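You operate a simulated robot arm through the tools that you are given. There is no shell and no other tool.

You run a simulated two-armed robot. Do the job below in one go: nothing can be reset, and whatever is moved stays where it is left.

TASK
Set the mixer and belt mode dials to HAND, then prove the feed's stop knob: in, main switch off, out.
Fine: the knob alone stops the feed; the other mode dials stay.

It is judged by the outcome, as a careful person would: the job done as asked, and still so three seconds after it is handed in. It fails if anything else is knocked over, pushed out of place, dropped, spilled or broken.

THE ROBOT
Two 6-joint arms with two-finger grippers on one trunk, on a base that drives. Base frame: it is fixed to the floor where the robot stands at the start and does not move with it; the origin is under the middle of the robot, x ahead of it, y to its left, z up. Lengths are in mm, angles in degrees, forces in N, time in s.
The left shoulder is at the start at [70, 148, 1351], the right one opposite. Each reaches about 838 mm from its shoulder. Places, roughly: belt mode dial [900, 3600, 900]; blower mode dial [900, 3600, 1100]; drive cabinet door [2800, 5100, 1100]; drive door latch [2700, 4900, 1100]; drive main switch [2900, 5100, 1100]; dryer mode dial [900, 3600, 800]; feed cabinet door [1500, 4100, 1000]; feed door latch [1300, 3900, 1100]; feed lock pin [1400, 4000, 1200]; feed main switch [1500, 4100, 1100]; feed off button [1600, 4200, 1300]; feed on button [1600, 4200, 1400]; feed stop knob [1600, 4200, 900]; heat cabinet door [4500, 5900, 1100]; heat door latch [4700, 5800, 1100]; heat main switch [4500, 6000, 1100]; mixer mode dial [900, 3600, 1400]; relays cabinet door [3700, 5400, 1000]; relays door latch [3900, 5200, 1100]; relays main switch [3800, 5400, 1100]; rolls cabinet door [2400, 4400, 1000]; rolls door latch [2500, 4200, 1100]; rolls main switch [2400, 4400, 1100]; sheeter mode dial [900, 3600, 1000]; sieve mode dial [900, 3600, 1300]; spare door latch [5500, 6400, 1100]; spare main switch [5400, 6600, 1100]. Payload 2.45 kg a hand.
The tool frame of a hand sits at the grasp point between the pads (the TCP): z along the fingers, y along the line on which they close. The tips reach 30 mm beyond it. Largest opening 106 mm; the body of the gripper starts 79 mm behind the TCP.
Orientation is told as [roll, pitch, yaw] about the base's x, y, z axes, in that order, counted from this pose: with the fingers straight down and closing along the base's y, the tool's x points along the base's -x, its y along +y and its z along -z.

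THE INTERFACE
- The arms move only by the tool servo_tool. It takes "left_motion", "right_motion" or both (then of equal length, played together; a hand with none holds still); each is a list of rows, each a list of 2 entries, a list of its own where there are three numbers: the shift along the base's x, y, z in mm, then the turn, a rotation vector about the base's x, y, z in rad. In form: [[[dx, dy, dz], [ax, ay, az]], ...]. A call has 1 to 20 rows; each row shifts and turns the commanded pose from where the row before left it. "left_jaw" and "right_jaw" are, for a hand that has rows, the opening, from 0 (shut) to 1 (fully open), set as the call begins (left out, the last holds). Each row takes 0.2 s and may step no farther than 50 mm and 8.6 degrees from the row before; otherwise, or with a gripper value out of range, the whole call is refused. A pose out of reach is approached as far as the arm can. The call stops where the force on the tool passes 80 N (or 10 N more than at its start, if that is more) or the arm is blocked; 0.2 s more then pass. Each finger travels about 72 mm/s and halts on what it meets, pressing with about 41 N; the grip force reading is that of the motor and also rises with nothing between the fingers. The clock runs only during rows and for 0.2 s after the last one: add rows that do not move to give the fingers time. It gives the time, the measured TCP pose, the force on the tool (base axes), the opening and the grip force at its end, in the units of the frame above (readings bear some noise), with the torque about the TCP (base axes, N m) and any sound that the robot's microphone picked up.
- Cameras (640 x 400 px; columns grow to the right, rows downward): "scene" is now at [145.7, -10.4, 1564.9]; the picture's right is [-0.01, -1.00, 0.00], its down [-0.66, 0.01, -0.75] and it looks along [0.75, -0.01, -0.66] (base axes); focal length 261 px, centre (320, 200). "left" rides on the left gripper at [76, 2, -106] in its tool frame; the picture's right is [-0.02, 1.00, 0.00], its down [-0.78, -0.02, -0.62] and it looks along [-0.62, -0.01, 0.78] (tool axes); focal length 247 px, centre (320, 200). "right" rides on the right gripper at [76, -2, -106] in its tool frame; the picture's right is [0.02, 1.00, 0.00], its down [-0.78, 0.02, -0.62] and it looks along [-0.62, 0.01, 0.78] (tool axes); focal length 247 px, centre (320, 200). There is no depth. A picture from a camera that has moved, and an enlarged one, comes with that camera's place and axes in the base frame and with its lens. The place of the scene camera against the robot may be out by one fixed shift of up to 25 mm in any direction.
- capture(camera): a new picture of that camera. No time passes.
- slide_trunk(by): slides the trunk up (or, below 0, down) by that many mm; the arms and the scene camera ride with it, the base frame stays. It gives what a move gives, with no picture.
- steer(legs): drives the robot by 1 to 6 legs, each [ahead, left, turn to the left] in mm, mm and degrees, along the robot's own axes; the way and the turn of a leg run together, so that a leg with both is an arc; at most 1500 mm and 180 degrees a leg. The arms and the cameras ride along, it lands a little off, and it stops where it bumps. It gives what a move gives.
- pan_tilt(pan, tilt): turns the head with the scene camera to pan (to the left, within 86 degrees either way) and tilt (down, from -29 to 69), counted from straight ahead of the robot. It gives what a move gives.
- enlarge(camera, box): a new picture of the part [left, top, right, bottom] of that camera's present view, enlarged. No time passes.
- hand_in(): hands the job in; it is judged then, once.

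Nothing tells you exact positions but the pictures and the camera data. Unless the task says otherwise, let go and move clear before handing in.

The tools are called as a command line: name --argument value ..., lists and objects as JSON in quotes. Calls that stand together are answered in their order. servo_tool: Moves the arms, as the interface text tells. Its arguments: {"type":"object","properties":{"left_motion":{"type":"array"},"left_jaw":{"type":"number"},"right_motion":{"type":"array"},"right_jaw":{"type":"number"}},"required":[]} The other tools are called the same way: slide_trunk (by) slides the trunk up or down; steer (legs) drives the base; pan_tilt (pan, tilt) turns the head that bears the scene camera; capture (camera) takes a picture; enlarge (camera, box) takes an enlarged picture of a part of a camera's view; hand_in () hands the job in.

At the start:

```text
t: 0.0
left_position: [560.3, 222.9, 1000.4]
left_tcp_rot: [-0.1, 0.0, 0.0]
left_wrist_force: [-0.7, 0.0, -0.1]
left_moment: [-0.01, 0.01, 0.01]
left_finger_gap: 106.3
left_grasp_force: 0.1
right_position: [565.9, -209.2, 999.1]
right_tcp_rot: [0.0, 0.0, 0.0]
right_wrist_force: [0.8, -0.2, -0.1]
right_moment: [-0.02, 0.01, -0.01]
right_finger_gap: 105.9
right_grasp_force: 0.0
trunk travel left (down, up): [-824.0, 116.0]
robot x, y, heading: [2.3, 0.5, 0.0]
head pan, tilt: [-0.6, 41.2]
```

scene: 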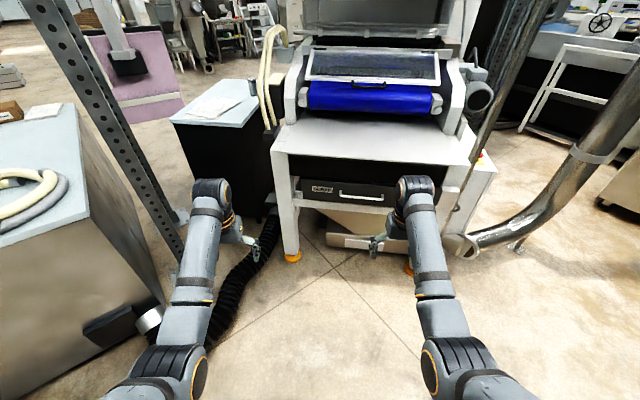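
right: 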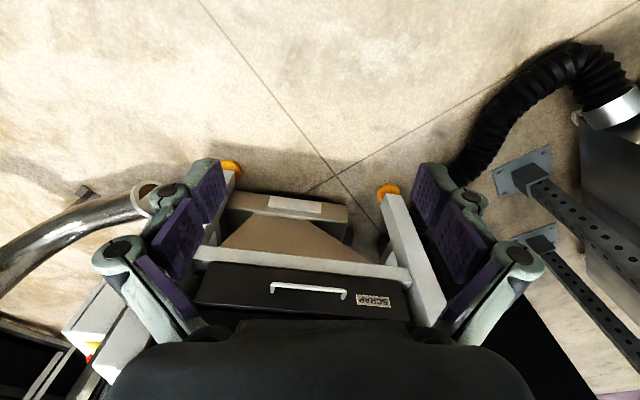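
left: 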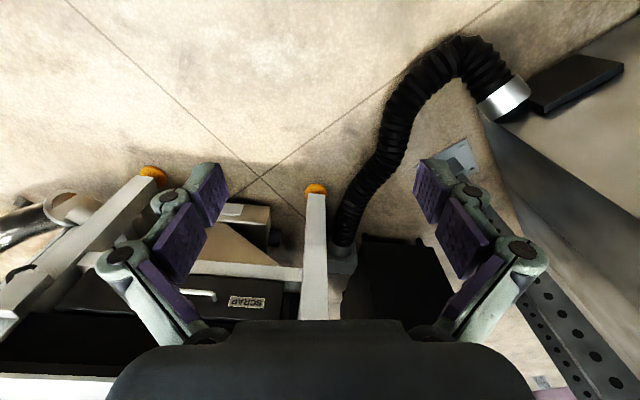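

I see a machine with a scrap drawer ahead, a table to the left, and the panels should be far to the left (about y=3600–4200). I'll look around with the head before driving.

pan_tilt --pan 75 --tilt 10

capture --camera "scene"

pan_tilt --pan 75 --tilt 45

capture --camera "scene"

```text
t: 1.5
left_position: [560.2, 224.2, 999.5]
left_tcp_rot: [0.0, 0.1, -0.1]
left_wrist_force: [-0.7, -0.7, 0.3]
left_moment: [-0.01, -0.01, 0.02]
left_finger_gap: 105.7
left_grasp_force: 0.1
right_position: [565.1, -209.2, 999.8]
right_tcp_rot: [0.1, 0.0, 0.0]
right_wrist_force: [-0.2, 0.1, -0.5]
right_moment: [0.0, -0.01, -0.03]
right_finger_gap: 105.8
right_grasp_force: 0.0
trunk travel left (down, up): [-824.0, 116.0]
robot x, y, heading: [-1.5, -2.5, -0.1]
head pan, tilt: [75.0, 10.0]
```

```text
taken
camera scene: at [85.7, 80.3, 1614.4], right [0.97, -0.26, 0.0], down [-0.05, -0.17, -0.98], along [0.26, 0.95, -0.17], focal length 261 px, centre (320, 200)
```

scene: 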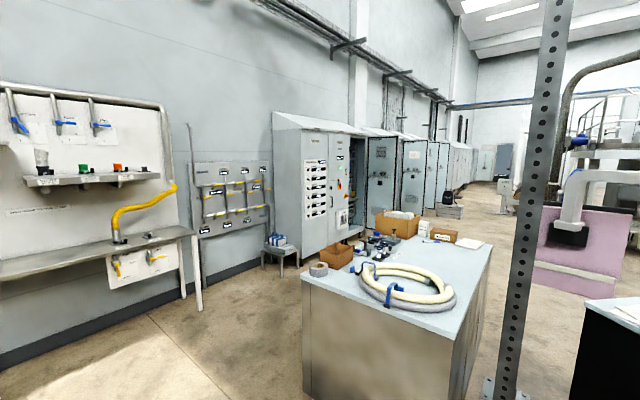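

```text
t: 2.5
left_position: [560.5, 224.2, 999.2]
left_tcp_rot: [0.0, 0.0, 0.1]
left_wrist_force: [0.1, 0.5, -0.3]
left_moment: [0.02, -0.04, 0.01]
left_finger_gap: 106.2
left_grasp_force: 0.0
right_position: [566.8, -208.8, 999.8]
right_tcp_rot: [0.0, 0.0, -0.1]
right_wrist_force: [0.9, -0.4, -1.2]
right_moment: [-0.01, 0.01, -0.01]
right_finger_gap: 106.1
right_grasp_force: 0.1
trunk travel left (down, up): [-824.0, 116.0]
robot x, y, heading: [1.0, -4.4, -0.0]
head pan, tilt: [75.0, 45.0]
```

```text
taken
camera scene: at [82.6, 69.1, 1559.5], right [0.97, -0.26, 0.0], down [-0.18, -0.68, -0.71], along [0.18, 0.68, -0.71], focal length 261 px, centre (320, 200)
```

scene: 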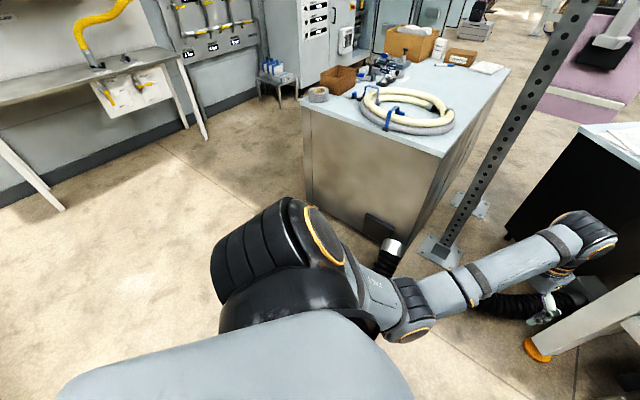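

The cabinet row runs diagonally at the far left, beyond a workbench. I'll look closer at the cabinet faces.

pan_tilt --pan 75 --tilt 10

enlarge --camera "scene" --box '[260, 100, 420, 200]'

enlarge --camera "scene" --box '[260, 180, 420, 280]'

enlarge --camera "scene" --box '[360, 120, 480, 195]'

```text
t: 3.5
left_position: [560.1, 222.8, 999.1]
left_tcp_rot: [0.0, 0.0, -0.1]
left_wrist_force: [0.6, 0.2, 0.7]
left_moment: [0.01, 0.01, 0.02]
left_finger_gap: 105.9
left_grasp_force: 0.1
right_position: [567.2, -208.8, 1000.9]
right_tcp_rot: [0.0, 0.0, 0.1]
right_wrist_force: [-0.7, -1.2, -0.2]
right_moment: [-0.02, 0.01, -0.02]
right_finger_gap: 106.2
right_grasp_force: 0.0
trunk travel left (down, up): [-824.0, 116.0]
robot x, y, heading: [-1.8, 1.2, 0.1]
head pan, tilt: [75.0, 10.0]
```

```text
4.00 times, centred on (340, 150) of scene
camera zoom: at [85.6, 80.3, 1614.3], right [0.97, -0.26, 0.0], down [-0.05, -0.17, -0.98], along [0.25, 0.95, -0.17], focal length 1042 px, centre (240, 400)
```

zoom: 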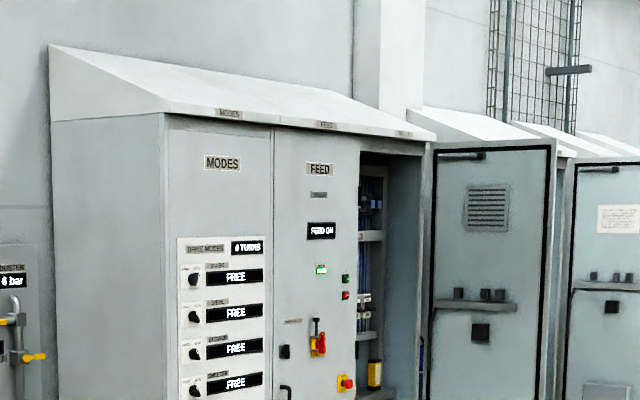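

```text
4.00 times, centred on (340, 230) of scene
camera zoom: at [85.6, 80.3, 1614.3], right [0.97, -0.26, 0.0], down [-0.05, -0.17, -0.98], along [0.25, 0.95, -0.17], focal length 1042 px, centre (240, 80)
```

zoom: 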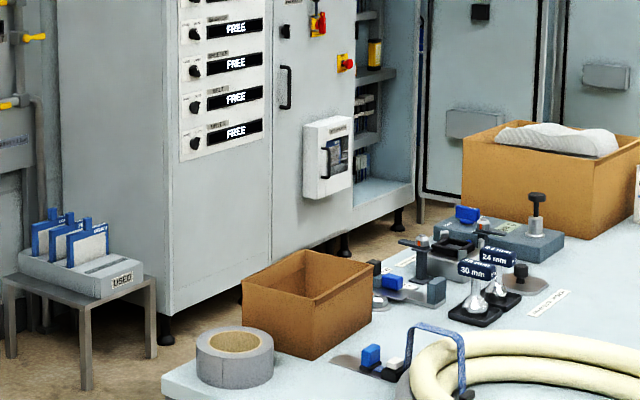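

```text
5.33 times, centred on (420, 158) of scene
camera zoom: at [85.6, 80.3, 1614.3], right [0.97, -0.26, 0.0], down [-0.05, -0.17, -0.98], along [0.25, 0.95, -0.17], focal length 1390 px, centre (-213, 427)
```

zoom: 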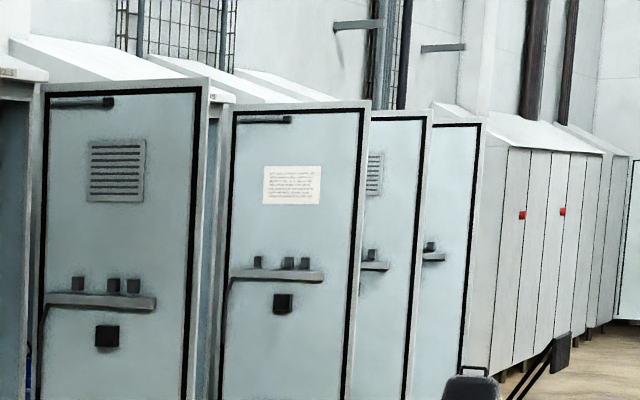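

The FEED cabinet shows "FEED ON", and the MODES panel sits to its left with all dials reading FREE. A bench lies between, so I'll pull the arms in, turn to face the cabinets (heading about 127°), and check the way.

servo_tool --left_motion '[[[-40, 0, 0], [0, 0, 0]], [[-40, 0, 0], [0, 0, 0]], [[-40, 0, 0], [0, 0, 0]], [[-40, 0, 0], [0, 0, 0]]]' --right_motion '[[[-40, 0, 0], [0, 0, 0]], [[-40, 0, 0], [0, 0, 0]], [[-40, 0, 0], [0, 0, 0]], [[-40, 0, 0], [0, 0, 0]]]'

steer --legs '[[0, 0, 127]]'

pan_tilt --pan 0 --tilt 25

capture --camera "scene"

pan_tilt --pan -60 --tilt 25

capture --camera "scene"

```text
t: 4.5
left_position: [414.6, 225.6, 951.6]
left_tcp_rot: [0.0, -0.5, -0.1]
left_wrist_force: [-0.9, -0.2, -0.3]
left_moment: [0.03, -0.06, -0.01]
left_finger_gap: 105.8
left_grasp_force: 0.1
left hand out of reach, approached as far as the arm can: row 1, 2, 3, 4
right_position: [420.3, -205.8, 952.3]
right_tcp_rot: [0.0, -0.4, 0.0]
right_wrist_force: [-1.0, -0.1, 0.3]
right_moment: [0.0, -0.05, -0.03]
right_finger_gap: 105.9
right_grasp_force: 0.0
right hand out of reach, approached as far as the arm can: row 1, 2, 3, 4
trunk travel left (down, up): [-824.0, 116.0]
robot x, y, heading: [-0.8, 2.5, -0.0]
head pan, tilt: [75.0, 10.0]
```

```text
t: 10.2
left_position: [-429.5, 203.7, 949.6]
left_tcp_rot: [0.0, -0.2, 126.2]
left_wrist_force: [0.0, -0.7, 0.1]
left_moment: [0.0, 0.02, 0.02]
left_finger_gap: 105.7
left_grasp_force: 0.1
right_position: [-85.6, 464.1, 950.5]
right_tcp_rot: [-0.1, -0.3, 126.3]
right_wrist_force: [-0.3, 0.4, 1.0]
right_moment: [-0.03, -0.01, -0.03]
right_finger_gap: 105.9
right_grasp_force: 0.0
trunk travel left (down, up): [-824.0, 116.0]
robot x, y, heading: [0.0, 1.5, 126.8]
head pan, tilt: [75.0, 10.0]
```

```text
t: 11.6
left_position: [-429.5, 203.4, 950.6]
left_tcp_rot: [0.1, -0.2, 126.4]
left_wrist_force: [0.2, -0.5, 0.5]
left_moment: [0.02, -0.01, -0.02]
left_finger_gap: 105.8
left_grasp_force: 0.1
right_position: [-85.2, 464.4, 951.3]
right_tcp_rot: [0.0, -0.2, 126.2]
right_wrist_force: [-0.3, 0.2, 0.7]
right_moment: [0.0, 0.0, 0.02]
right_finger_gap: 106.0
right_grasp_force: 0.0
trunk travel left (down, up): [-824.0, 116.0]
robot x, y, heading: [0.5, 4.8, 126.3]
head pan, tilt: [0.0, 25.0]
```

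```text
taken
camera scene: at [-73.3, 105.1, 1590.1], right [0.81, 0.59, 0.0], down [0.25, -0.34, -0.91], along [-0.54, 0.73, -0.42], focal length 261 px, centre (320, 200)
```

scene: 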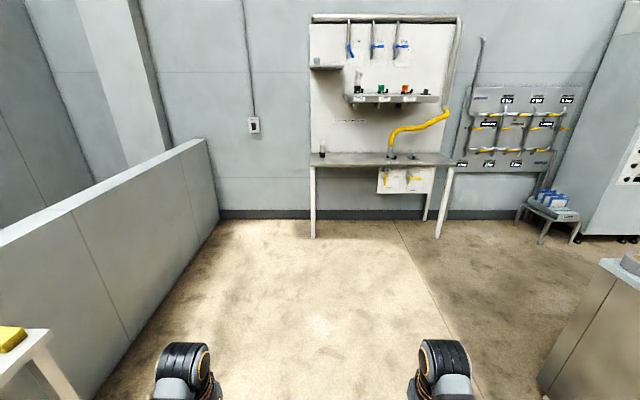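

```text
t: 12.9
left_position: [-430.0, 201.8, 949.7]
left_tcp_rot: [0.0, -0.2, 126.3]
left_wrist_force: [0.8, 0.2, -0.1]
left_moment: [0.01, -0.01, 0.01]
left_finger_gap: 106.1
left_grasp_force: 0.1
right_position: [-84.5, 464.5, 951.7]
right_tcp_rot: [0.0, -0.2, 126.3]
right_wrist_force: [-0.4, -0.5, -0.2]
right_moment: [0.01, 0.01, -0.04]
right_finger_gap: 106.0
right_grasp_force: 0.1
trunk travel left (down, up): [-824.0, 116.0]
robot x, y, heading: [-3.1, 2.9, 126.1]
head pan, tilt: [-60.0, 25.0]
```

```text
taken
camera scene: at [18.3, 115.4, 1590.1], right [0.92, -0.4, 0.0], down [-0.17, -0.39, -0.91], along [0.36, 0.83, -0.42], focal length 261 px, centre (320, 200)
```

scene: 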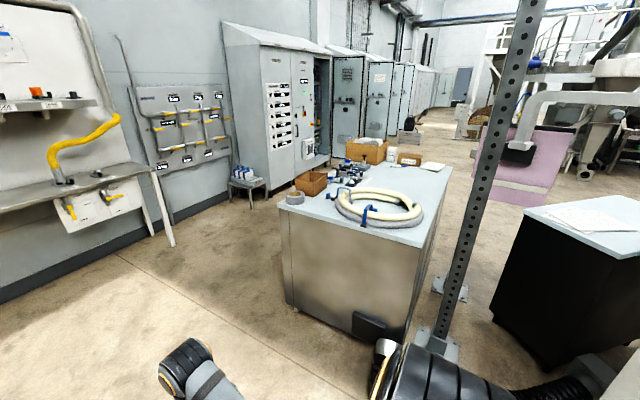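

The wall is square to this heading and the floor ahead is clear. I'll drive ahead past the bench end, then sideways right toward the MODES panel.

steer --legs '[[1500, 0, 0], [0, -1400, 0], [0, -1000, 0]]'

pan_tilt --pan -30 --tilt 20

capture --camera "scene"

```text
t: 31.7
left_position: [596.3, 2841.3, 951.0]
left_tcp_rot: [0.0, -0.2, 126.6]
left_wrist_force: [-0.2, -1.1, -1.2]
left_moment: [-0.01, -0.01, 0.02]
left_finger_gap: 106.1
left_grasp_force: 0.2
right_position: [940.6, 3104.4, 951.8]
right_tcp_rot: [0.1, -0.2, 126.7]
right_wrist_force: [-0.7, -0.1, -0.4]
right_moment: [-0.01, 0.02, 0.0]
right_finger_gap: 105.9
right_grasp_force: 0.1
trunk travel left (down, up): [-824.0, 116.0]
robot x, y, heading: [1025.5, 2641.8, 127.1]
head pan, tilt: [-60.0, 25.0]
```

```text
t: 32.7
left_position: [596.8, 2842.4, 949.7]
left_tcp_rot: [0.1, -0.2, 126.7]
left_wrist_force: [0.3, 0.6, -0.4]
left_moment: [-0.02, 0.0, 0.01]
left_finger_gap: 105.7
left_grasp_force: 0.1
right_position: [939.9, 3104.0, 951.1]
right_tcp_rot: [-0.1, -0.3, 126.7]
right_wrist_force: [-0.1, -0.1, 0.3]
right_moment: [-0.02, -0.03, 0.0]
right_finger_gap: 106.2
right_grasp_force: 0.0
trunk travel left (down, up): [-824.0, 116.0]
robot x, y, heading: [1025.8, 2640.2, 126.7]
head pan, tilt: [-30.0, 20.0]
```

```text
taken
camera scene: at [998.4, 2764.2, 1598.1], right [0.99, 0.12, 0.0], down [0.04, -0.34, -0.94], along [-0.11, 0.93, -0.34], focal length 261 px, centre (320, 200)
```

scene: 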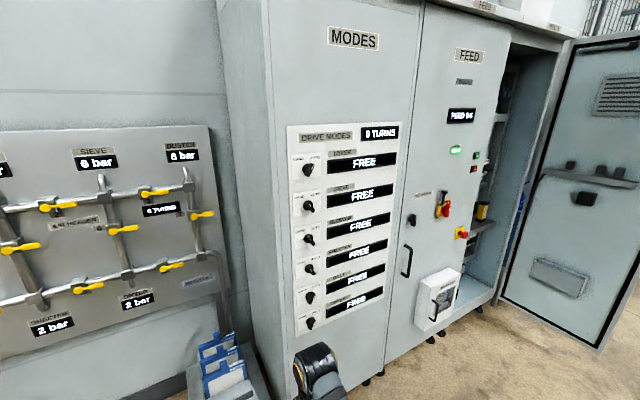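

enlarge --camera "scene" --box '[280, 115, 408, 195]'

enlarge --camera "scene" --box '[280, 180, 408, 260]'

enlarge --camera "scene" --box '[280, 255, 408, 335]'

enlarge --camera "scene" --box '[390, 100, 518, 180]'

enlarge --camera "scene" --box '[390, 170, 518, 250]'

enlarge --camera "scene" --box '[390, 240, 518, 320]'

```text
5.00 times, centred on (344, 155) of scene
camera zoom: at [998.4, 2764.2, 1598.1], right [0.99, 0.12, 0.0], down [0.04, -0.34, -0.94], along [-0.11, 0.93, -0.34], focal length 1303 px, centre (200, 425)
```

zoom: 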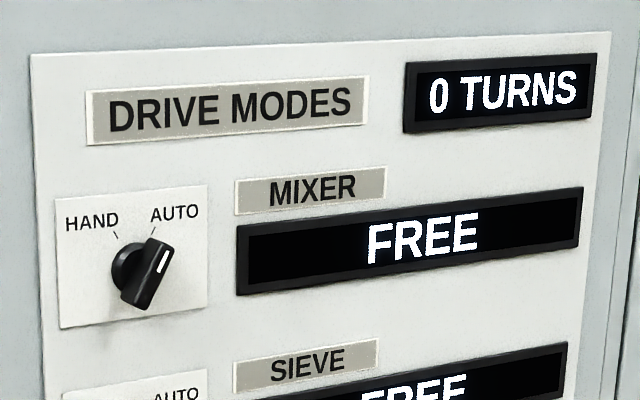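

```text
5.00 times, centred on (344, 220) of scene
camera zoom: at [998.4, 2764.2, 1598.1], right [0.99, 0.12, 0.0], down [0.04, -0.34, -0.94], along [-0.11, 0.93, -0.34], focal length 1303 px, centre (200, 100)
```

zoom: 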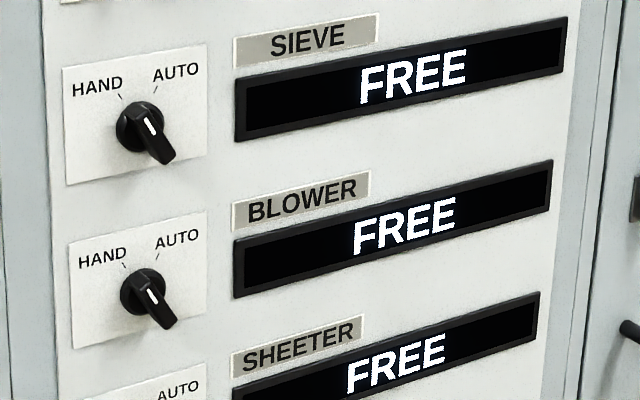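

```text
5.00 times, centred on (344, 295) of scene
camera zoom: at [998.4, 2764.2, 1598.1], right [0.99, 0.12, 0.0], down [0.04, -0.34, -0.94], along [-0.11, 0.93, -0.34], focal length 1303 px, centre (200, -275)
```

zoom: 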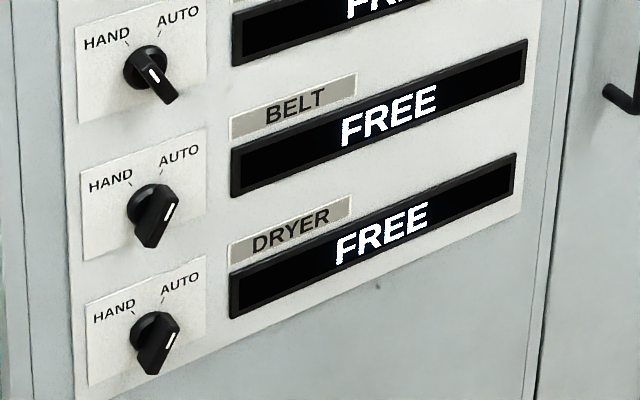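

```text
5.00 times, centred on (454, 140) of scene
camera zoom: at [998.4, 2764.2, 1598.1], right [0.99, 0.12, 0.0], down [0.04, -0.34, -0.94], along [-0.11, 0.93, -0.34], focal length 1303 px, centre (-350, 500)
```

zoom: 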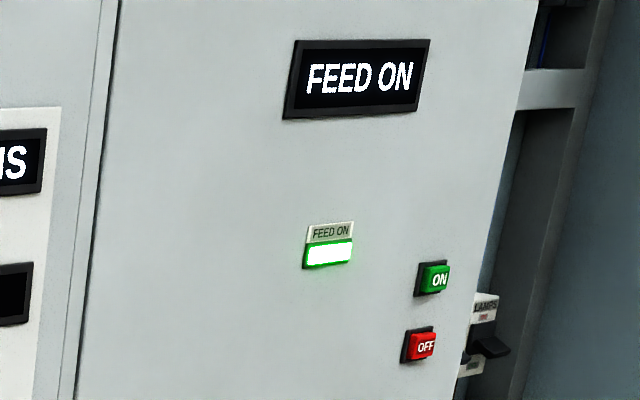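

```text
5.00 times, centred on (454, 210) of scene
camera zoom: at [998.4, 2764.2, 1598.1], right [0.99, 0.12, 0.0], down [0.04, -0.34, -0.94], along [-0.11, 0.93, -0.34], focal length 1303 px, centre (-350, 150)
```

zoom: 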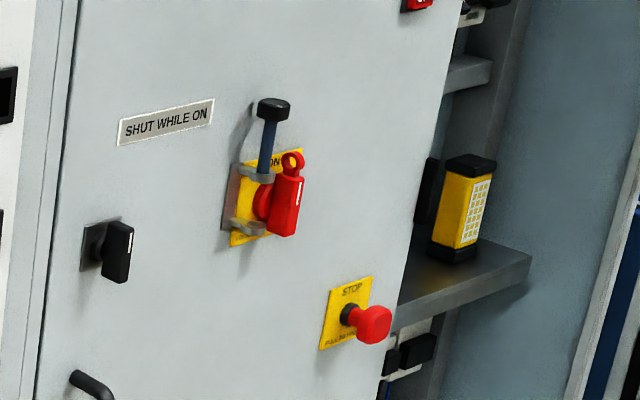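

```text
5.00 times, centred on (454, 280) of scene
camera zoom: at [998.4, 2764.2, 1598.1], right [0.99, 0.12, 0.0], down [0.04, -0.34, -0.94], along [-0.11, 0.93, -0.34], focal length 1303 px, centre (-350, -200)
```

zoom: 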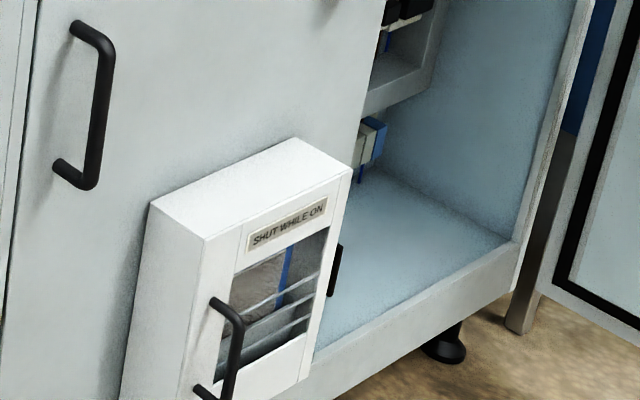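

The panel shows HAND/AUTO knobs with mixer, belt and dryer pointers to the right and the other three to the left. The feed main switch has a blue pin through its hasp. I'll move square in front for exact readings.

steer --legs '[[0, -434, 0]]'

pan_tilt --pan 0 --tilt 28

capture --camera "scene"

enlarge --camera "scene" --box '[260, 100, 388, 180]'

enlarge --camera "scene" --box '[260, 180, 388, 260]'

enlarge --camera "scene" --box '[260, 250, 388, 330]'

```text
t: 35.3
left_position: [940.9, 3098.3, 948.8]
left_tcp_rot: [-0.1, -0.3, 126.7]
left_wrist_force: [-0.6, -0.1, 0.5]
left_moment: [-0.02, 0.0, -0.04]
left_finger_gap: 105.9
left_grasp_force: 0.2
right_position: [1283.5, 3360.7, 951.1]
right_tcp_rot: [0.1, -0.3, 126.8]
right_wrist_force: [0.5, -0.3, -0.6]
right_moment: [0.02, -0.01, -0.03]
right_finger_gap: 106.2
right_grasp_force: 0.1
trunk travel left (down, up): [-824.0, 116.0]
robot x, y, heading: [1371.4, 2897.2, 126.8]
head pan, tilt: [-30.0, 20.0]
```

```text
t: 36.2
left_position: [940.7, 3098.6, 948.0]
left_tcp_rot: [0.0, -0.2, 126.7]
left_wrist_force: [1.0, 0.0, -0.2]
left_moment: [0.02, 0.06, 0.02]
left_finger_gap: 106.1
left_grasp_force: 0.0
right_position: [1283.8, 3360.7, 951.9]
right_tcp_rot: [-0.1, -0.2, 126.7]
right_wrist_force: [-0.4, 0.9, -0.3]
right_moment: [-0.03, -0.01, -0.01]
right_finger_gap: 105.9
right_grasp_force: 0.0
trunk travel left (down, up): [-824.0, 116.0]
robot x, y, heading: [1371.8, 2900.7, 126.8]
head pan, tilt: [0.0, 28.0]
```

```text
taken
camera scene: at [1299.0, 3001.4, 1585.3], right [0.8, 0.6, 0.0], down [0.28, -0.38, -0.88], along [-0.53, 0.71, -0.47], focal length 261 px, centre (320, 200)
```

scene: 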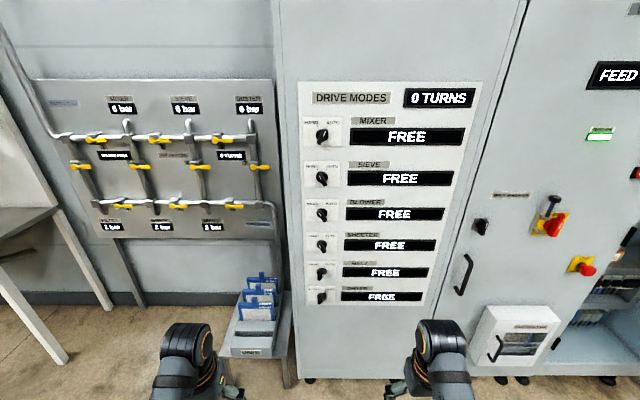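

```text
5.00 times, centred on (324, 140) of scene
camera zoom: at [1299.0, 3001.4, 1585.3], right [0.8, 0.6, 0.0], down [0.28, -0.38, -0.88], along [-0.53, 0.71, -0.47], focal length 1303 px, centre (300, 500)
```

zoom: 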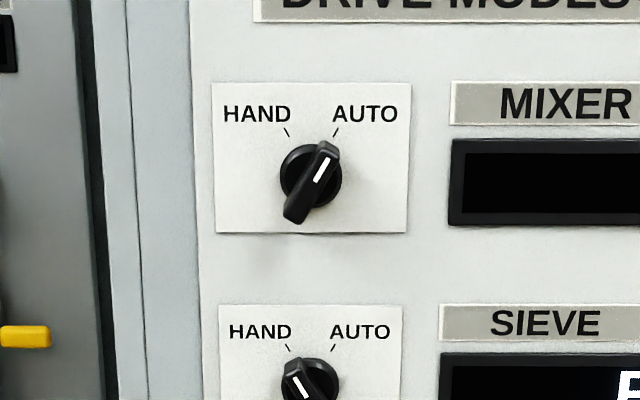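

```text
5.00 times, centred on (324, 220) of scene
camera zoom: at [1299.0, 3001.4, 1585.3], right [0.8, 0.6, 0.0], down [0.28, -0.38, -0.88], along [-0.53, 0.71, -0.47], focal length 1303 px, centre (300, 100)
```

zoom: 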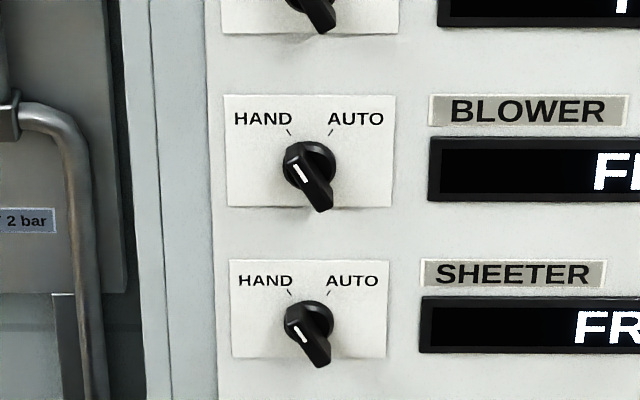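

```text
5.00 times, centred on (324, 290) of scene
camera zoom: at [1299.0, 3001.4, 1585.3], right [0.8, 0.6, 0.0], down [0.28, -0.38, -0.88], along [-0.53, 0.71, -0.47], focal length 1303 px, centre (300, -250)
```

zoom: 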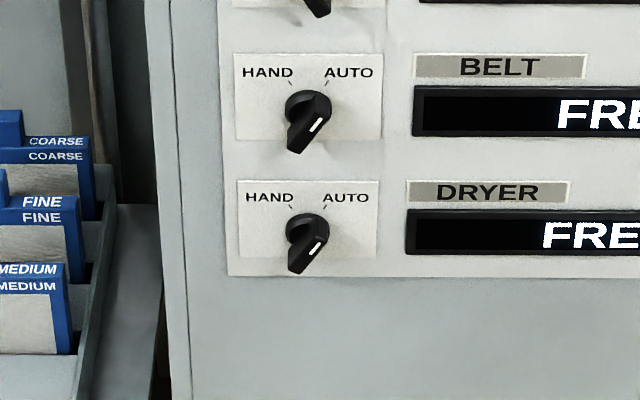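

Mixer, belt and dryer point to AUTO, and the other three to HAND, so mixer and belt each need about 60° counterclockwise. I'll check the panel yaw with enlarged views, and study the feed switch and pin.

enlarge --camera "scene" --box '[280, 60, 500, 198]'

enlarge --camera "scene" --box '[280, 190, 500, 328]'

enlarge --camera "scene" --box '[460, 160, 620, 260]'

```text
2.90 times, centred on (390, 129) of scene
camera zoom: at [1299.0, 3001.4, 1585.3], right [0.8, 0.6, 0.0], down [0.28, -0.38, -0.88], along [-0.53, 0.71, -0.47], focal length 755 px, centre (117, 406)
```

zoom: 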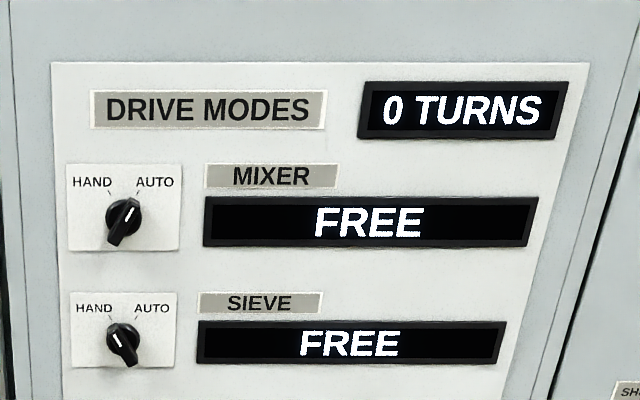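

```text
2.90 times, centred on (390, 259) of scene
camera zoom: at [1299.0, 3001.4, 1585.3], right [0.8, 0.6, 0.0], down [0.28, -0.38, -0.88], along [-0.53, 0.71, -0.47], focal length 755 px, centre (117, 29)
```

zoom: 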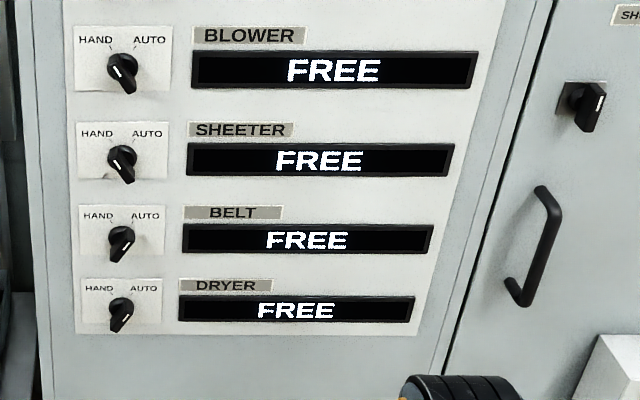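

```text
4.00 times, centred on (540, 210) of scene
camera zoom: at [1299.0, 3001.4, 1585.3], right [0.8, 0.6, 0.0], down [0.28, -0.38, -0.88], along [-0.53, 0.71, -0.47], focal length 1042 px, centre (-560, 160)
```

zoom: 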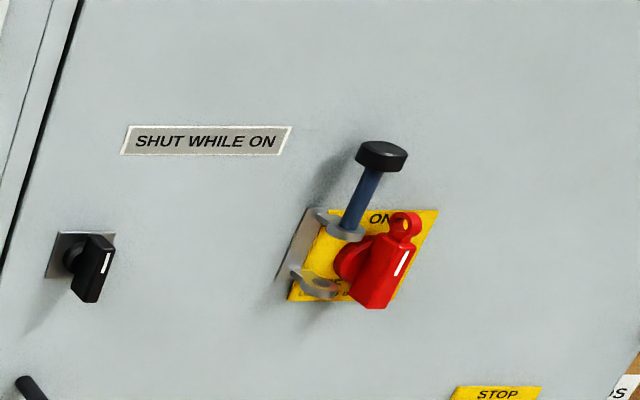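

The panel is square to heading 126.8°, with the mixer dial near z≈1398 and the belt near z≈871, about 755 mm ahead of the camera. I'll raise the left hand and pitch it to point at the panel while there's free space, then check its camera.

servo_tool --left_motion '[[[-4.8, 6.4, 41], [0.1144, 0.0855, 0]], [[-4.8, 6.4, 41], [0.1144, 0.0855, 0]], [[-4.8, 6.4, 41], [0.1144, 0.0855, 0]], [[-4.8, 6.4, 41], [0.1144, 0.0855, 0]], [[-4.8, 6.4, 41], [0.1144, 0.0855, 0]], [[-4.8, 6.4, 41], [0.1144, 0.0855, 0]], [[-4.8, 6.4, 41], [0.1144, 0.0855, 0]], [[-4.8, 6.4, 41], [0.1144, 0.0855, 0]], [[-4.8, 6.4, 41], [0.1144, 0.0855, 0]], [[-4.8, 6.4, 41], [0.1144, 0.0855, 0]], [[-4.8, 6.4, 41], [0.1144, 0.0855, 0]], [[0, 0, 0], [0, 0, 0]]]'

capture --camera "left"

capture --camera "scene"

```text
t: 38.8
left_position: [868.0, 3194.2, 1401.3]
left_tcp_rot: [152.7, -89.7, -25.8]
left_wrist_force: [-0.4, -0.3, 0.2]
left_moment: [0.04, -0.04, 0.0]
left_finger_gap: 106.2
left_grasp_force: 0.0
left hand out of reach, approached as far as the arm can: row 6, 7, 8
right_position: [1284.5, 3360.9, 951.9]
right_tcp_rot: [0.0, -0.2, 126.7]
right_wrist_force: [-0.1, 0.2, 0.9]
right_moment: [0.0, 0.03, 0.0]
right_finger_gap: 106.0
right_grasp_force: 0.1
trunk travel left (down, up): [-824.0, 116.0]
robot x, y, heading: [1365.5, 2896.5, 126.8]
head pan, tilt: [0.0, 28.0]
```

```text
taken
camera left: at [929.0, 3108.8, 1325.7], right [-0.8, -0.6, 0.02], down [0.39, -0.49, 0.78], along [-0.46, 0.63, 0.62], focal length 247 px, centre (320, 200)
```

left: 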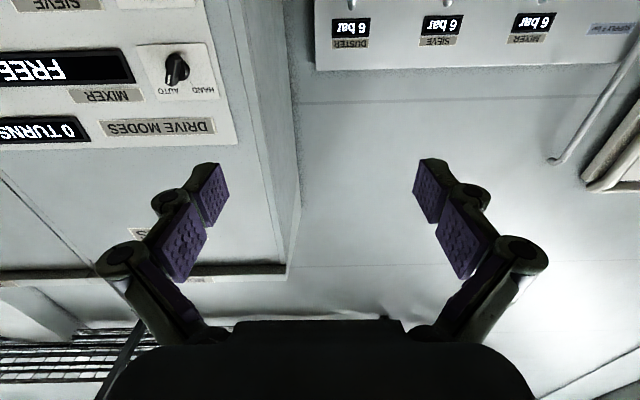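

```text
taken
camera scene: at [1298.9, 3001.3, 1585.3], right [0.8, 0.6, 0.0], down [0.28, -0.38, -0.88], along [-0.53, 0.71, -0.47], focal length 261 px, centre (320, 200)
```

scene: 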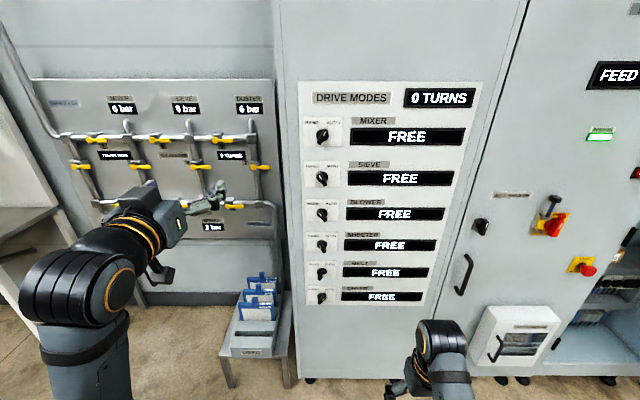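

The left hand now points at the panel, and both cameras agree the mixer dial is near s≈2844 (along the panel), z≈1405. I'll drive right 235 and ahead 200 so the hand lines up with it.

steer --legs '[[0, -235, 0], [200, 0, 0]]'

capture --camera "left"

capture --camera "scene"

```text
t: 41.8
left_position: [935.4, 3496.1, 1402.3]
left_tcp_rot: [152.7, -89.8, -26.1]
left_wrist_force: [0.1, 0.0, 0.1]
left_moment: [0.01, -0.04, 0.02]
left_finger_gap: 105.8
left_grasp_force: 0.2
right_position: [1352.7, 3661.1, 951.6]
right_tcp_rot: [-0.2, -0.2, 126.6]
right_wrist_force: [0.3, -0.6, 0.0]
right_moment: [-0.02, 0.0, 0.02]
right_finger_gap: 106.0
right_grasp_force: 0.1
trunk travel left (down, up): [-824.0, 116.0]
robot x, y, heading: [1438.9, 3202.4, 126.3]
head pan, tilt: [0.0, 28.0]
```

```text
taken
camera left: at [997.7, 3409.3, 1326.2], right [-0.8, -0.6, 0.02], down [0.39, -0.49, 0.78], along [-0.45, 0.63, 0.63], focal length 247 px, centre (320, 200)
```

left: 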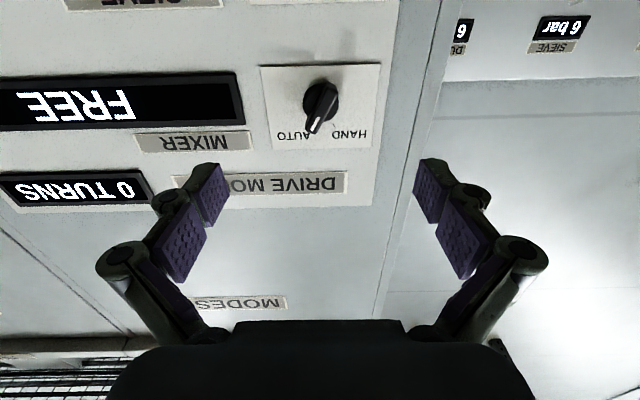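

```text
taken
camera scene: at [1367.6, 3301.1, 1585.5], right [0.8, 0.6, 0.0], down [0.28, -0.38, -0.88], along [-0.53, 0.71, -0.47], focal length 261 px, centre (320, 200)
```

scene: 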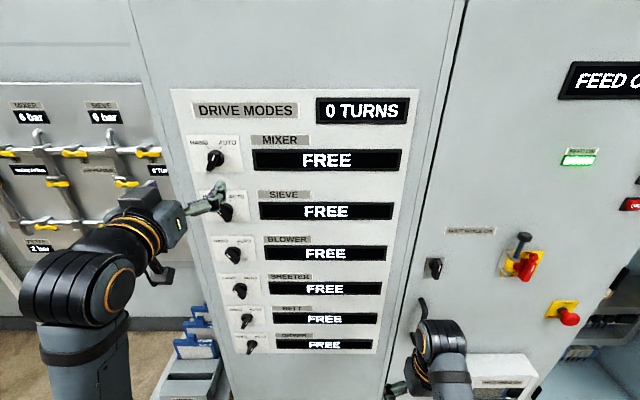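

The hand lines up well. I'll zoom in on the dial for precise alignment.

enlarge --camera "left" --box '[256, 60, 384, 140]'

enlarge --camera "scene" --box '[170, 110, 298, 190]'

```text
5.00 times, centred on (320, 100) of left
camera zoom: at [997.7, 3409.3, 1326.2], right [-0.8, -0.6, 0.02], down [0.39, -0.49, 0.78], along [-0.45, 0.63, 0.63], focal length 1235 px, centre (320, 700)
```

zoom: 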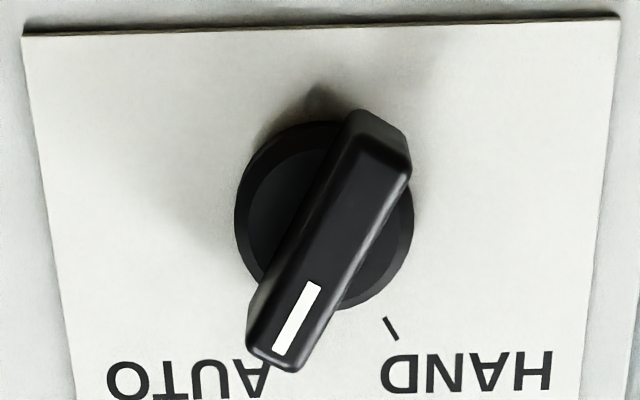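

```text
5.00 times, centred on (234, 150) of scene
camera zoom: at [1367.6, 3301.1, 1585.5], right [0.8, 0.6, 0.0], down [0.28, -0.38, -0.88], along [-0.53, 0.71, -0.47], focal length 1303 px, centre (750, 450)
```

zoom: 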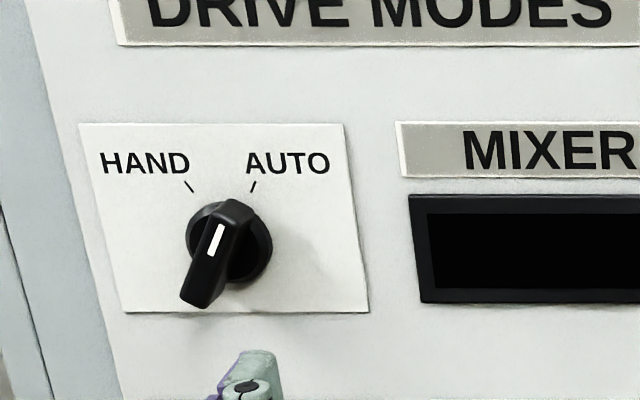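

The mixer dial's axis is at roughly s≈2841, z≈1399, with its handle tip near n≈2346. I'll roll the hand 30° to match the blade, narrow the jaws, and approach partway before looking again.

servo_tool --left_motion '[[[-1.6, -1.2, -3], [-0.0785, 0.1049, 0]], [[0, 0, 0], [-0.0785, 0.1049, 0]], [[0, 0, 0], [-0.0785, 0.1049, 0]], [[0, 0, 0], [-0.0785, 0.1049, 0]], [[-20.4, 27.2, 0], [0, 0, 0]], [[-20.4, 27.2, 0], [0, 0, 0]], [[0, 0, 0], [0, 0, 0]]]' --left_jaw 0.5

capture --camera "left"

enlarge --camera "scene" --box '[140, 90, 300, 190]'

```text
t: 43.4
left_position: [893.4, 3550.1, 1400.0]
left_tcp_rot: [90.3, -59.8, 36.3]
left_wrist_force: [0.1, -0.3, 0.1]
left_moment: [0.01, -0.01, -0.03]
left_finger_gap: 52.9
left_grasp_force: 0.1
right_position: [1353.3, 3662.1, 951.2]
right_tcp_rot: [0.1, -0.4, 126.7]
right_wrist_force: [-0.4, -1.4, -0.5]
right_moment: [0.02, 0.02, -0.01]
right_finger_gap: 106.2
right_grasp_force: 0.0
trunk travel left (down, up): [-824.0, 116.0]
robot x, y, heading: [1442.6, 3197.1, 126.4]
head pan, tilt: [0.0, 28.0]
```

```text
taken
camera left: at [923.9, 3440.3, 1334.8], right [-0.68, -0.51, 0.52], down [0.7, -0.26, 0.67], along [-0.21, 0.82, 0.53], focal length 247 px, centre (320, 200)
```

left: 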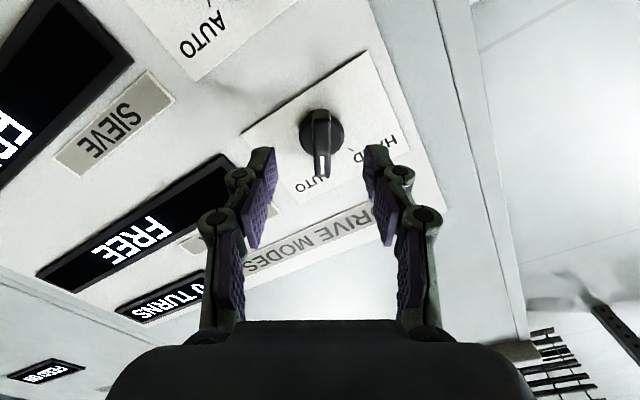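

```text
4.00 times, centred on (220, 140) of scene
camera zoom: at [1366.8, 3301.4, 1585.4], right [0.8, 0.6, 0.0], down [0.28, -0.38, -0.88], along [-0.53, 0.71, -0.47], focal length 1042 px, centre (720, 440)
```

zoom: 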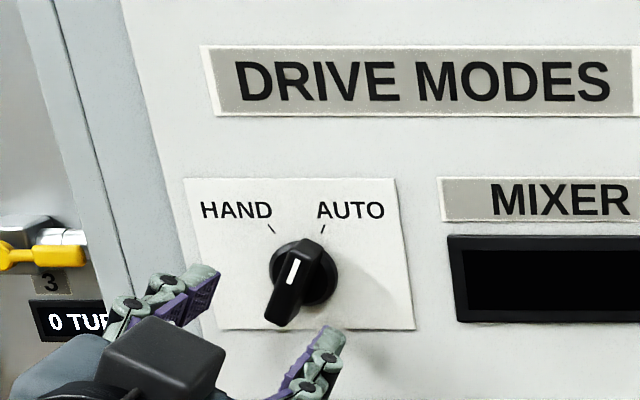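

The blade is aligned with the fingers and centered within about 3 mm. I'll correct that and advance 28 mm so the tips straddle the handle.

servo_tool --left_motion '[[[-10.1, 9.9, 1.3], [0, 0, 0]], [[-8.4, 11.2, 0], [0, 0, 0]], [[0, 0, 0], [0, 0, 0]]]'

capture --camera "left"

enlarge --camera "left" --box '[240, 60, 400, 160]'

enlarge --camera "scene" --box '[140, 90, 300, 190]'

```text
t: 44.2
left_position: [874.2, 3572.6, 1400.9]
left_tcp_rot: [90.2, -59.8, 36.5]
left_wrist_force: [0.1, -0.6, 0.0]
left_moment: [-0.01, -0.01, 0.02]
left_finger_gap: 53.0
left_grasp_force: 0.0
right_position: [1352.9, 3662.5, 951.0]
right_tcp_rot: [0.0, -0.2, 126.6]
right_wrist_force: [0.3, -0.4, -0.6]
right_moment: [0.01, 0.03, -0.02]
right_finger_gap: 105.7
right_grasp_force: 0.1
trunk travel left (down, up): [-824.0, 116.0]
robot x, y, heading: [1440.4, 3203.6, 126.5]
head pan, tilt: [0.0, 28.0]
```

```text
taken
camera left: at [905.0, 3462.8, 1335.6], right [-0.68, -0.51, 0.52], down [0.7, -0.26, 0.67], along [-0.21, 0.82, 0.53], focal length 247 px, centre (320, 200)
```

left: 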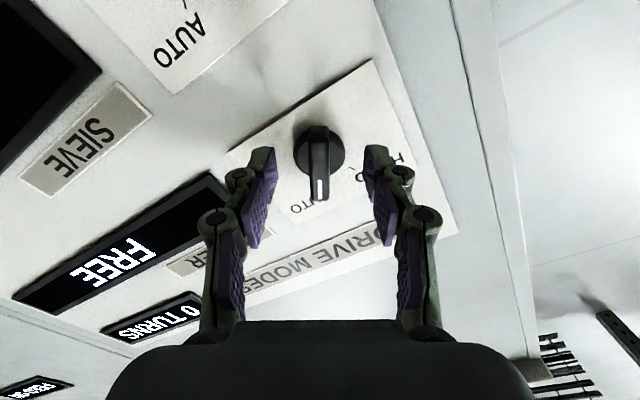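

```text
4.00 times, centred on (320, 110) of left
camera zoom: at [905.0, 3462.8, 1335.6], right [-0.68, -0.51, 0.52], down [0.7, -0.26, 0.67], along [-0.21, 0.82, 0.53], focal length 988 px, centre (320, 560)
```

zoom: 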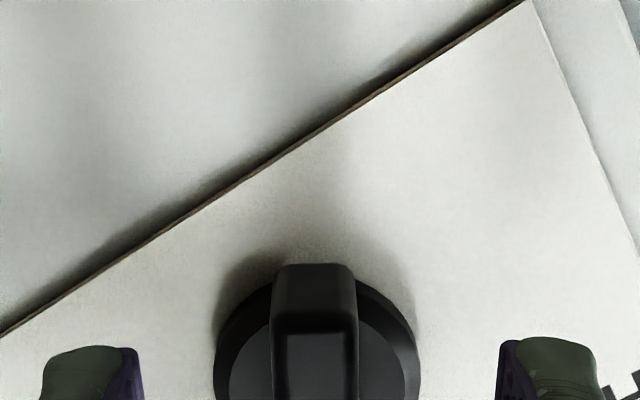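

```text
4.00 times, centred on (220, 140) of scene
camera zoom: at [1366.5, 3302.9, 1585.3], right [0.8, 0.6, 0.0], down [0.28, -0.38, -0.88], along [-0.53, 0.71, -0.47], focal length 1042 px, centre (720, 440)
```

zoom: 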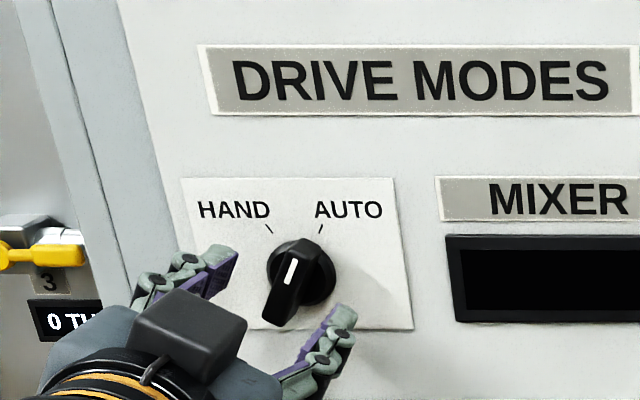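

The tips overlap the handle by about 12 mm. I'll advance 5 mm more and close on the blade.

servo_tool --left_motion '[[[-3, 4, 0], [0, 0, 0]], [[0, 0, 0], [0, 0, 0]]]'

servo_tool --left_motion '[[[0, 0, 0], [0, 0, 0]], [[0, 0, 0], [0, 0, 0]], [[0, 0, 0], [0, 0, 0]]]' --left_jaw 0.05

capture --camera "left"

```text
t: 44.8
left_position: [870.3, 3576.2, 1400.3]
left_tcp_rot: [90.2, -59.8, 36.4]
left_wrist_force: [-0.5, 0.3, 0.5]
left_moment: [0.01, 0.04, -0.03]
left_finger_gap: 53.0
left_grasp_force: 0.0
right_position: [1352.9, 3662.3, 950.1]
right_tcp_rot: [-0.1, -0.2, 126.6]
right_wrist_force: [-0.6, -0.3, -1.2]
right_moment: [-0.02, -0.03, 0.0]
right_finger_gap: 105.9
right_grasp_force: 0.0
trunk travel left (down, up): [-824.0, 116.0]
robot x, y, heading: [1439.5, 3198.9, 126.7]
head pan, tilt: [0.0, 28.0]
```

```text
t: 45.6
left_position: [870.2, 3577.3, 1400.0]
left_tcp_rot: [90.1, -59.9, 36.5]
left_wrist_force: [0.5, 0.6, -1.7]
left_moment: [0.04, -0.1, -0.04]
left_finger_gap: 12.9
left_grasp_force: 39.7
right_position: [1352.1, 3663.1, 951.2]
right_tcp_rot: [-0.1, -0.3, 126.6]
right_wrist_force: [-1.0, -0.3, 0.5]
right_moment: [-0.01, 0.0, -0.03]
right_finger_gap: 105.6
right_grasp_force: 0.1
trunk travel left (down, up): [-824.0, 116.0]
robot x, y, heading: [1436.1, 3197.7, 126.8]
head pan, tilt: [0.0, 28.0]
```

```text
taken
camera left: at [902.1, 3467.2, 1335.2], right [-0.68, -0.51, 0.52], down [0.7, -0.26, 0.67], along [-0.21, 0.82, 0.53], focal length 247 px, centre (320, 200)
```

left: 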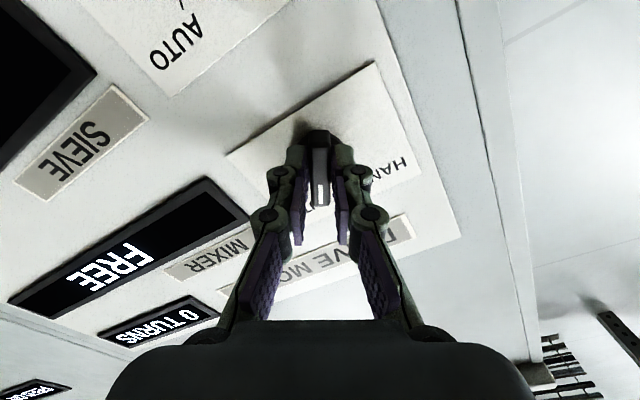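

The blade is gripped (12.9 mm). I'll turn it counterclockwise 60° in two stages.

servo_tool --left_motion '[[[0, 0, 0], [0.0785, -0.1049, 0]], [[0, 0, 0], [0.0785, -0.1049, 0]], [[0, 0, 0], [0.0785, -0.1049, 0]], [[0, 0, 0], [0.0785, -0.1049, 0]]]'

capture --camera "left"

```text
t: 46.6
left_position: [872.7, 3579.2, 1399.3]
left_tcp_rot: [75.6, -89.8, 51.0]
left_wrist_force: [10.2, 1.9, -10.0]
left_moment: [-1.16, -0.78, -0.26]
left_finger_gap: 12.8
left_grasp_force: 39.9
right_position: [1354.9, 3663.3, 949.4]
right_tcp_rot: [0.0, -0.3, 126.6]
right_wrist_force: [0.1, -0.7, 0.4]
right_moment: [0.0, 0.01, 0.03]
right_finger_gap: 106.2
right_grasp_force: 0.0
trunk travel left (down, up): [-824.0, 116.0]
robot x, y, heading: [1440.6, 3198.9, 126.7]
head pan, tilt: [0.0, 28.0]
```

```text
taken
camera left: at [935.1, 3491.6, 1323.4], right [-0.8, -0.6, 0.02], down [0.39, -0.49, 0.78], along [-0.46, 0.64, 0.62], focal length 247 px, centre (320, 200)
```

left: 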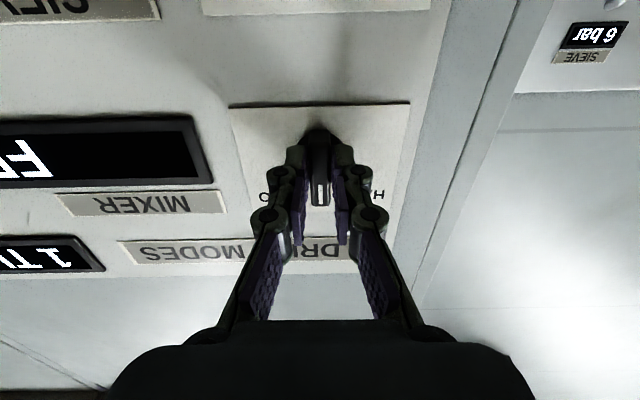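

The knob is following, and the counter reads 1 turn. I'll continue the other 30°.

servo_tool --left_motion '[[[0, 0, 0], [0.0785, -0.1049, 0]], [[0, 0, 0], [0.0785, -0.1049, 0]], [[0, 0, 0], [0.0785, -0.1049, 0]], [[0, 0, 0], [0.0785, -0.1049, 0]], [[0, 0, 0], [0, 0, 0]]]'

capture --camera "left"

enlarge --camera "scene" --box '[140, 90, 300, 190]'

```text
t: 47.8
left_position: [875.0, 3580.5, 1399.2]
left_tcp_rot: [-90.2, -60.1, -143.0]
left_wrist_force: [19.0, 4.8, -17.6]
left_moment: [-0.66, -0.46, -0.72]
left_finger_gap: 12.9
left_grasp_force: 39.3
right_position: [1354.9, 3664.8, 949.4]
right_tcp_rot: [0.2, -0.2, 126.6]
right_wrist_force: [-0.2, 0.2, -1.0]
right_moment: [0.01, 0.01, 0.03]
right_finger_gap: 105.9
right_grasp_force: 0.1
trunk travel left (down, up): [-824.0, 116.0]
robot x, y, heading: [1434.8, 3200.1, 126.4]
head pan, tilt: [0.0, 28.0]
```

```text
taken
camera left: at [968.3, 3516.6, 1333.3], right [-0.7, -0.52, -0.48], down [0.07, -0.72, 0.69], along [-0.71, 0.45, 0.55], focal length 247 px, centre (320, 200)
```

left: 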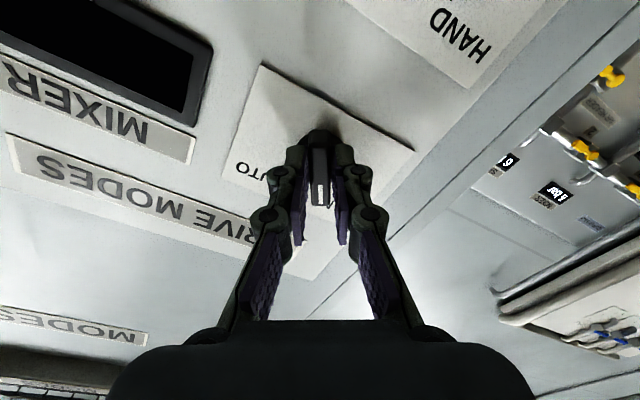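

```text
4.00 times, centred on (220, 140) of scene
camera zoom: at [1371.2, 3307.6, 1585.1], right [0.8, 0.6, 0.0], down [0.28, -0.38, -0.88], along [-0.53, 0.71, -0.47], focal length 1042 px, centre (720, 440)
```

zoom: 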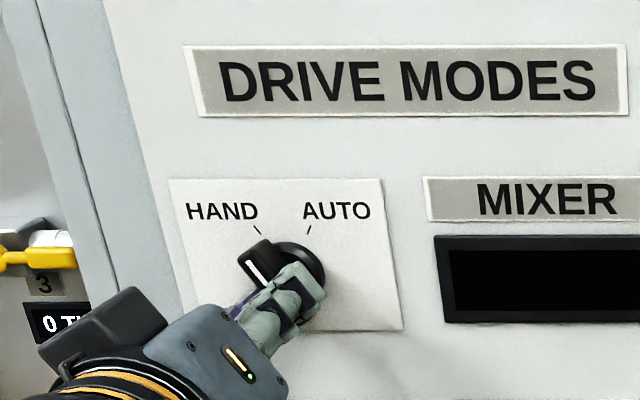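

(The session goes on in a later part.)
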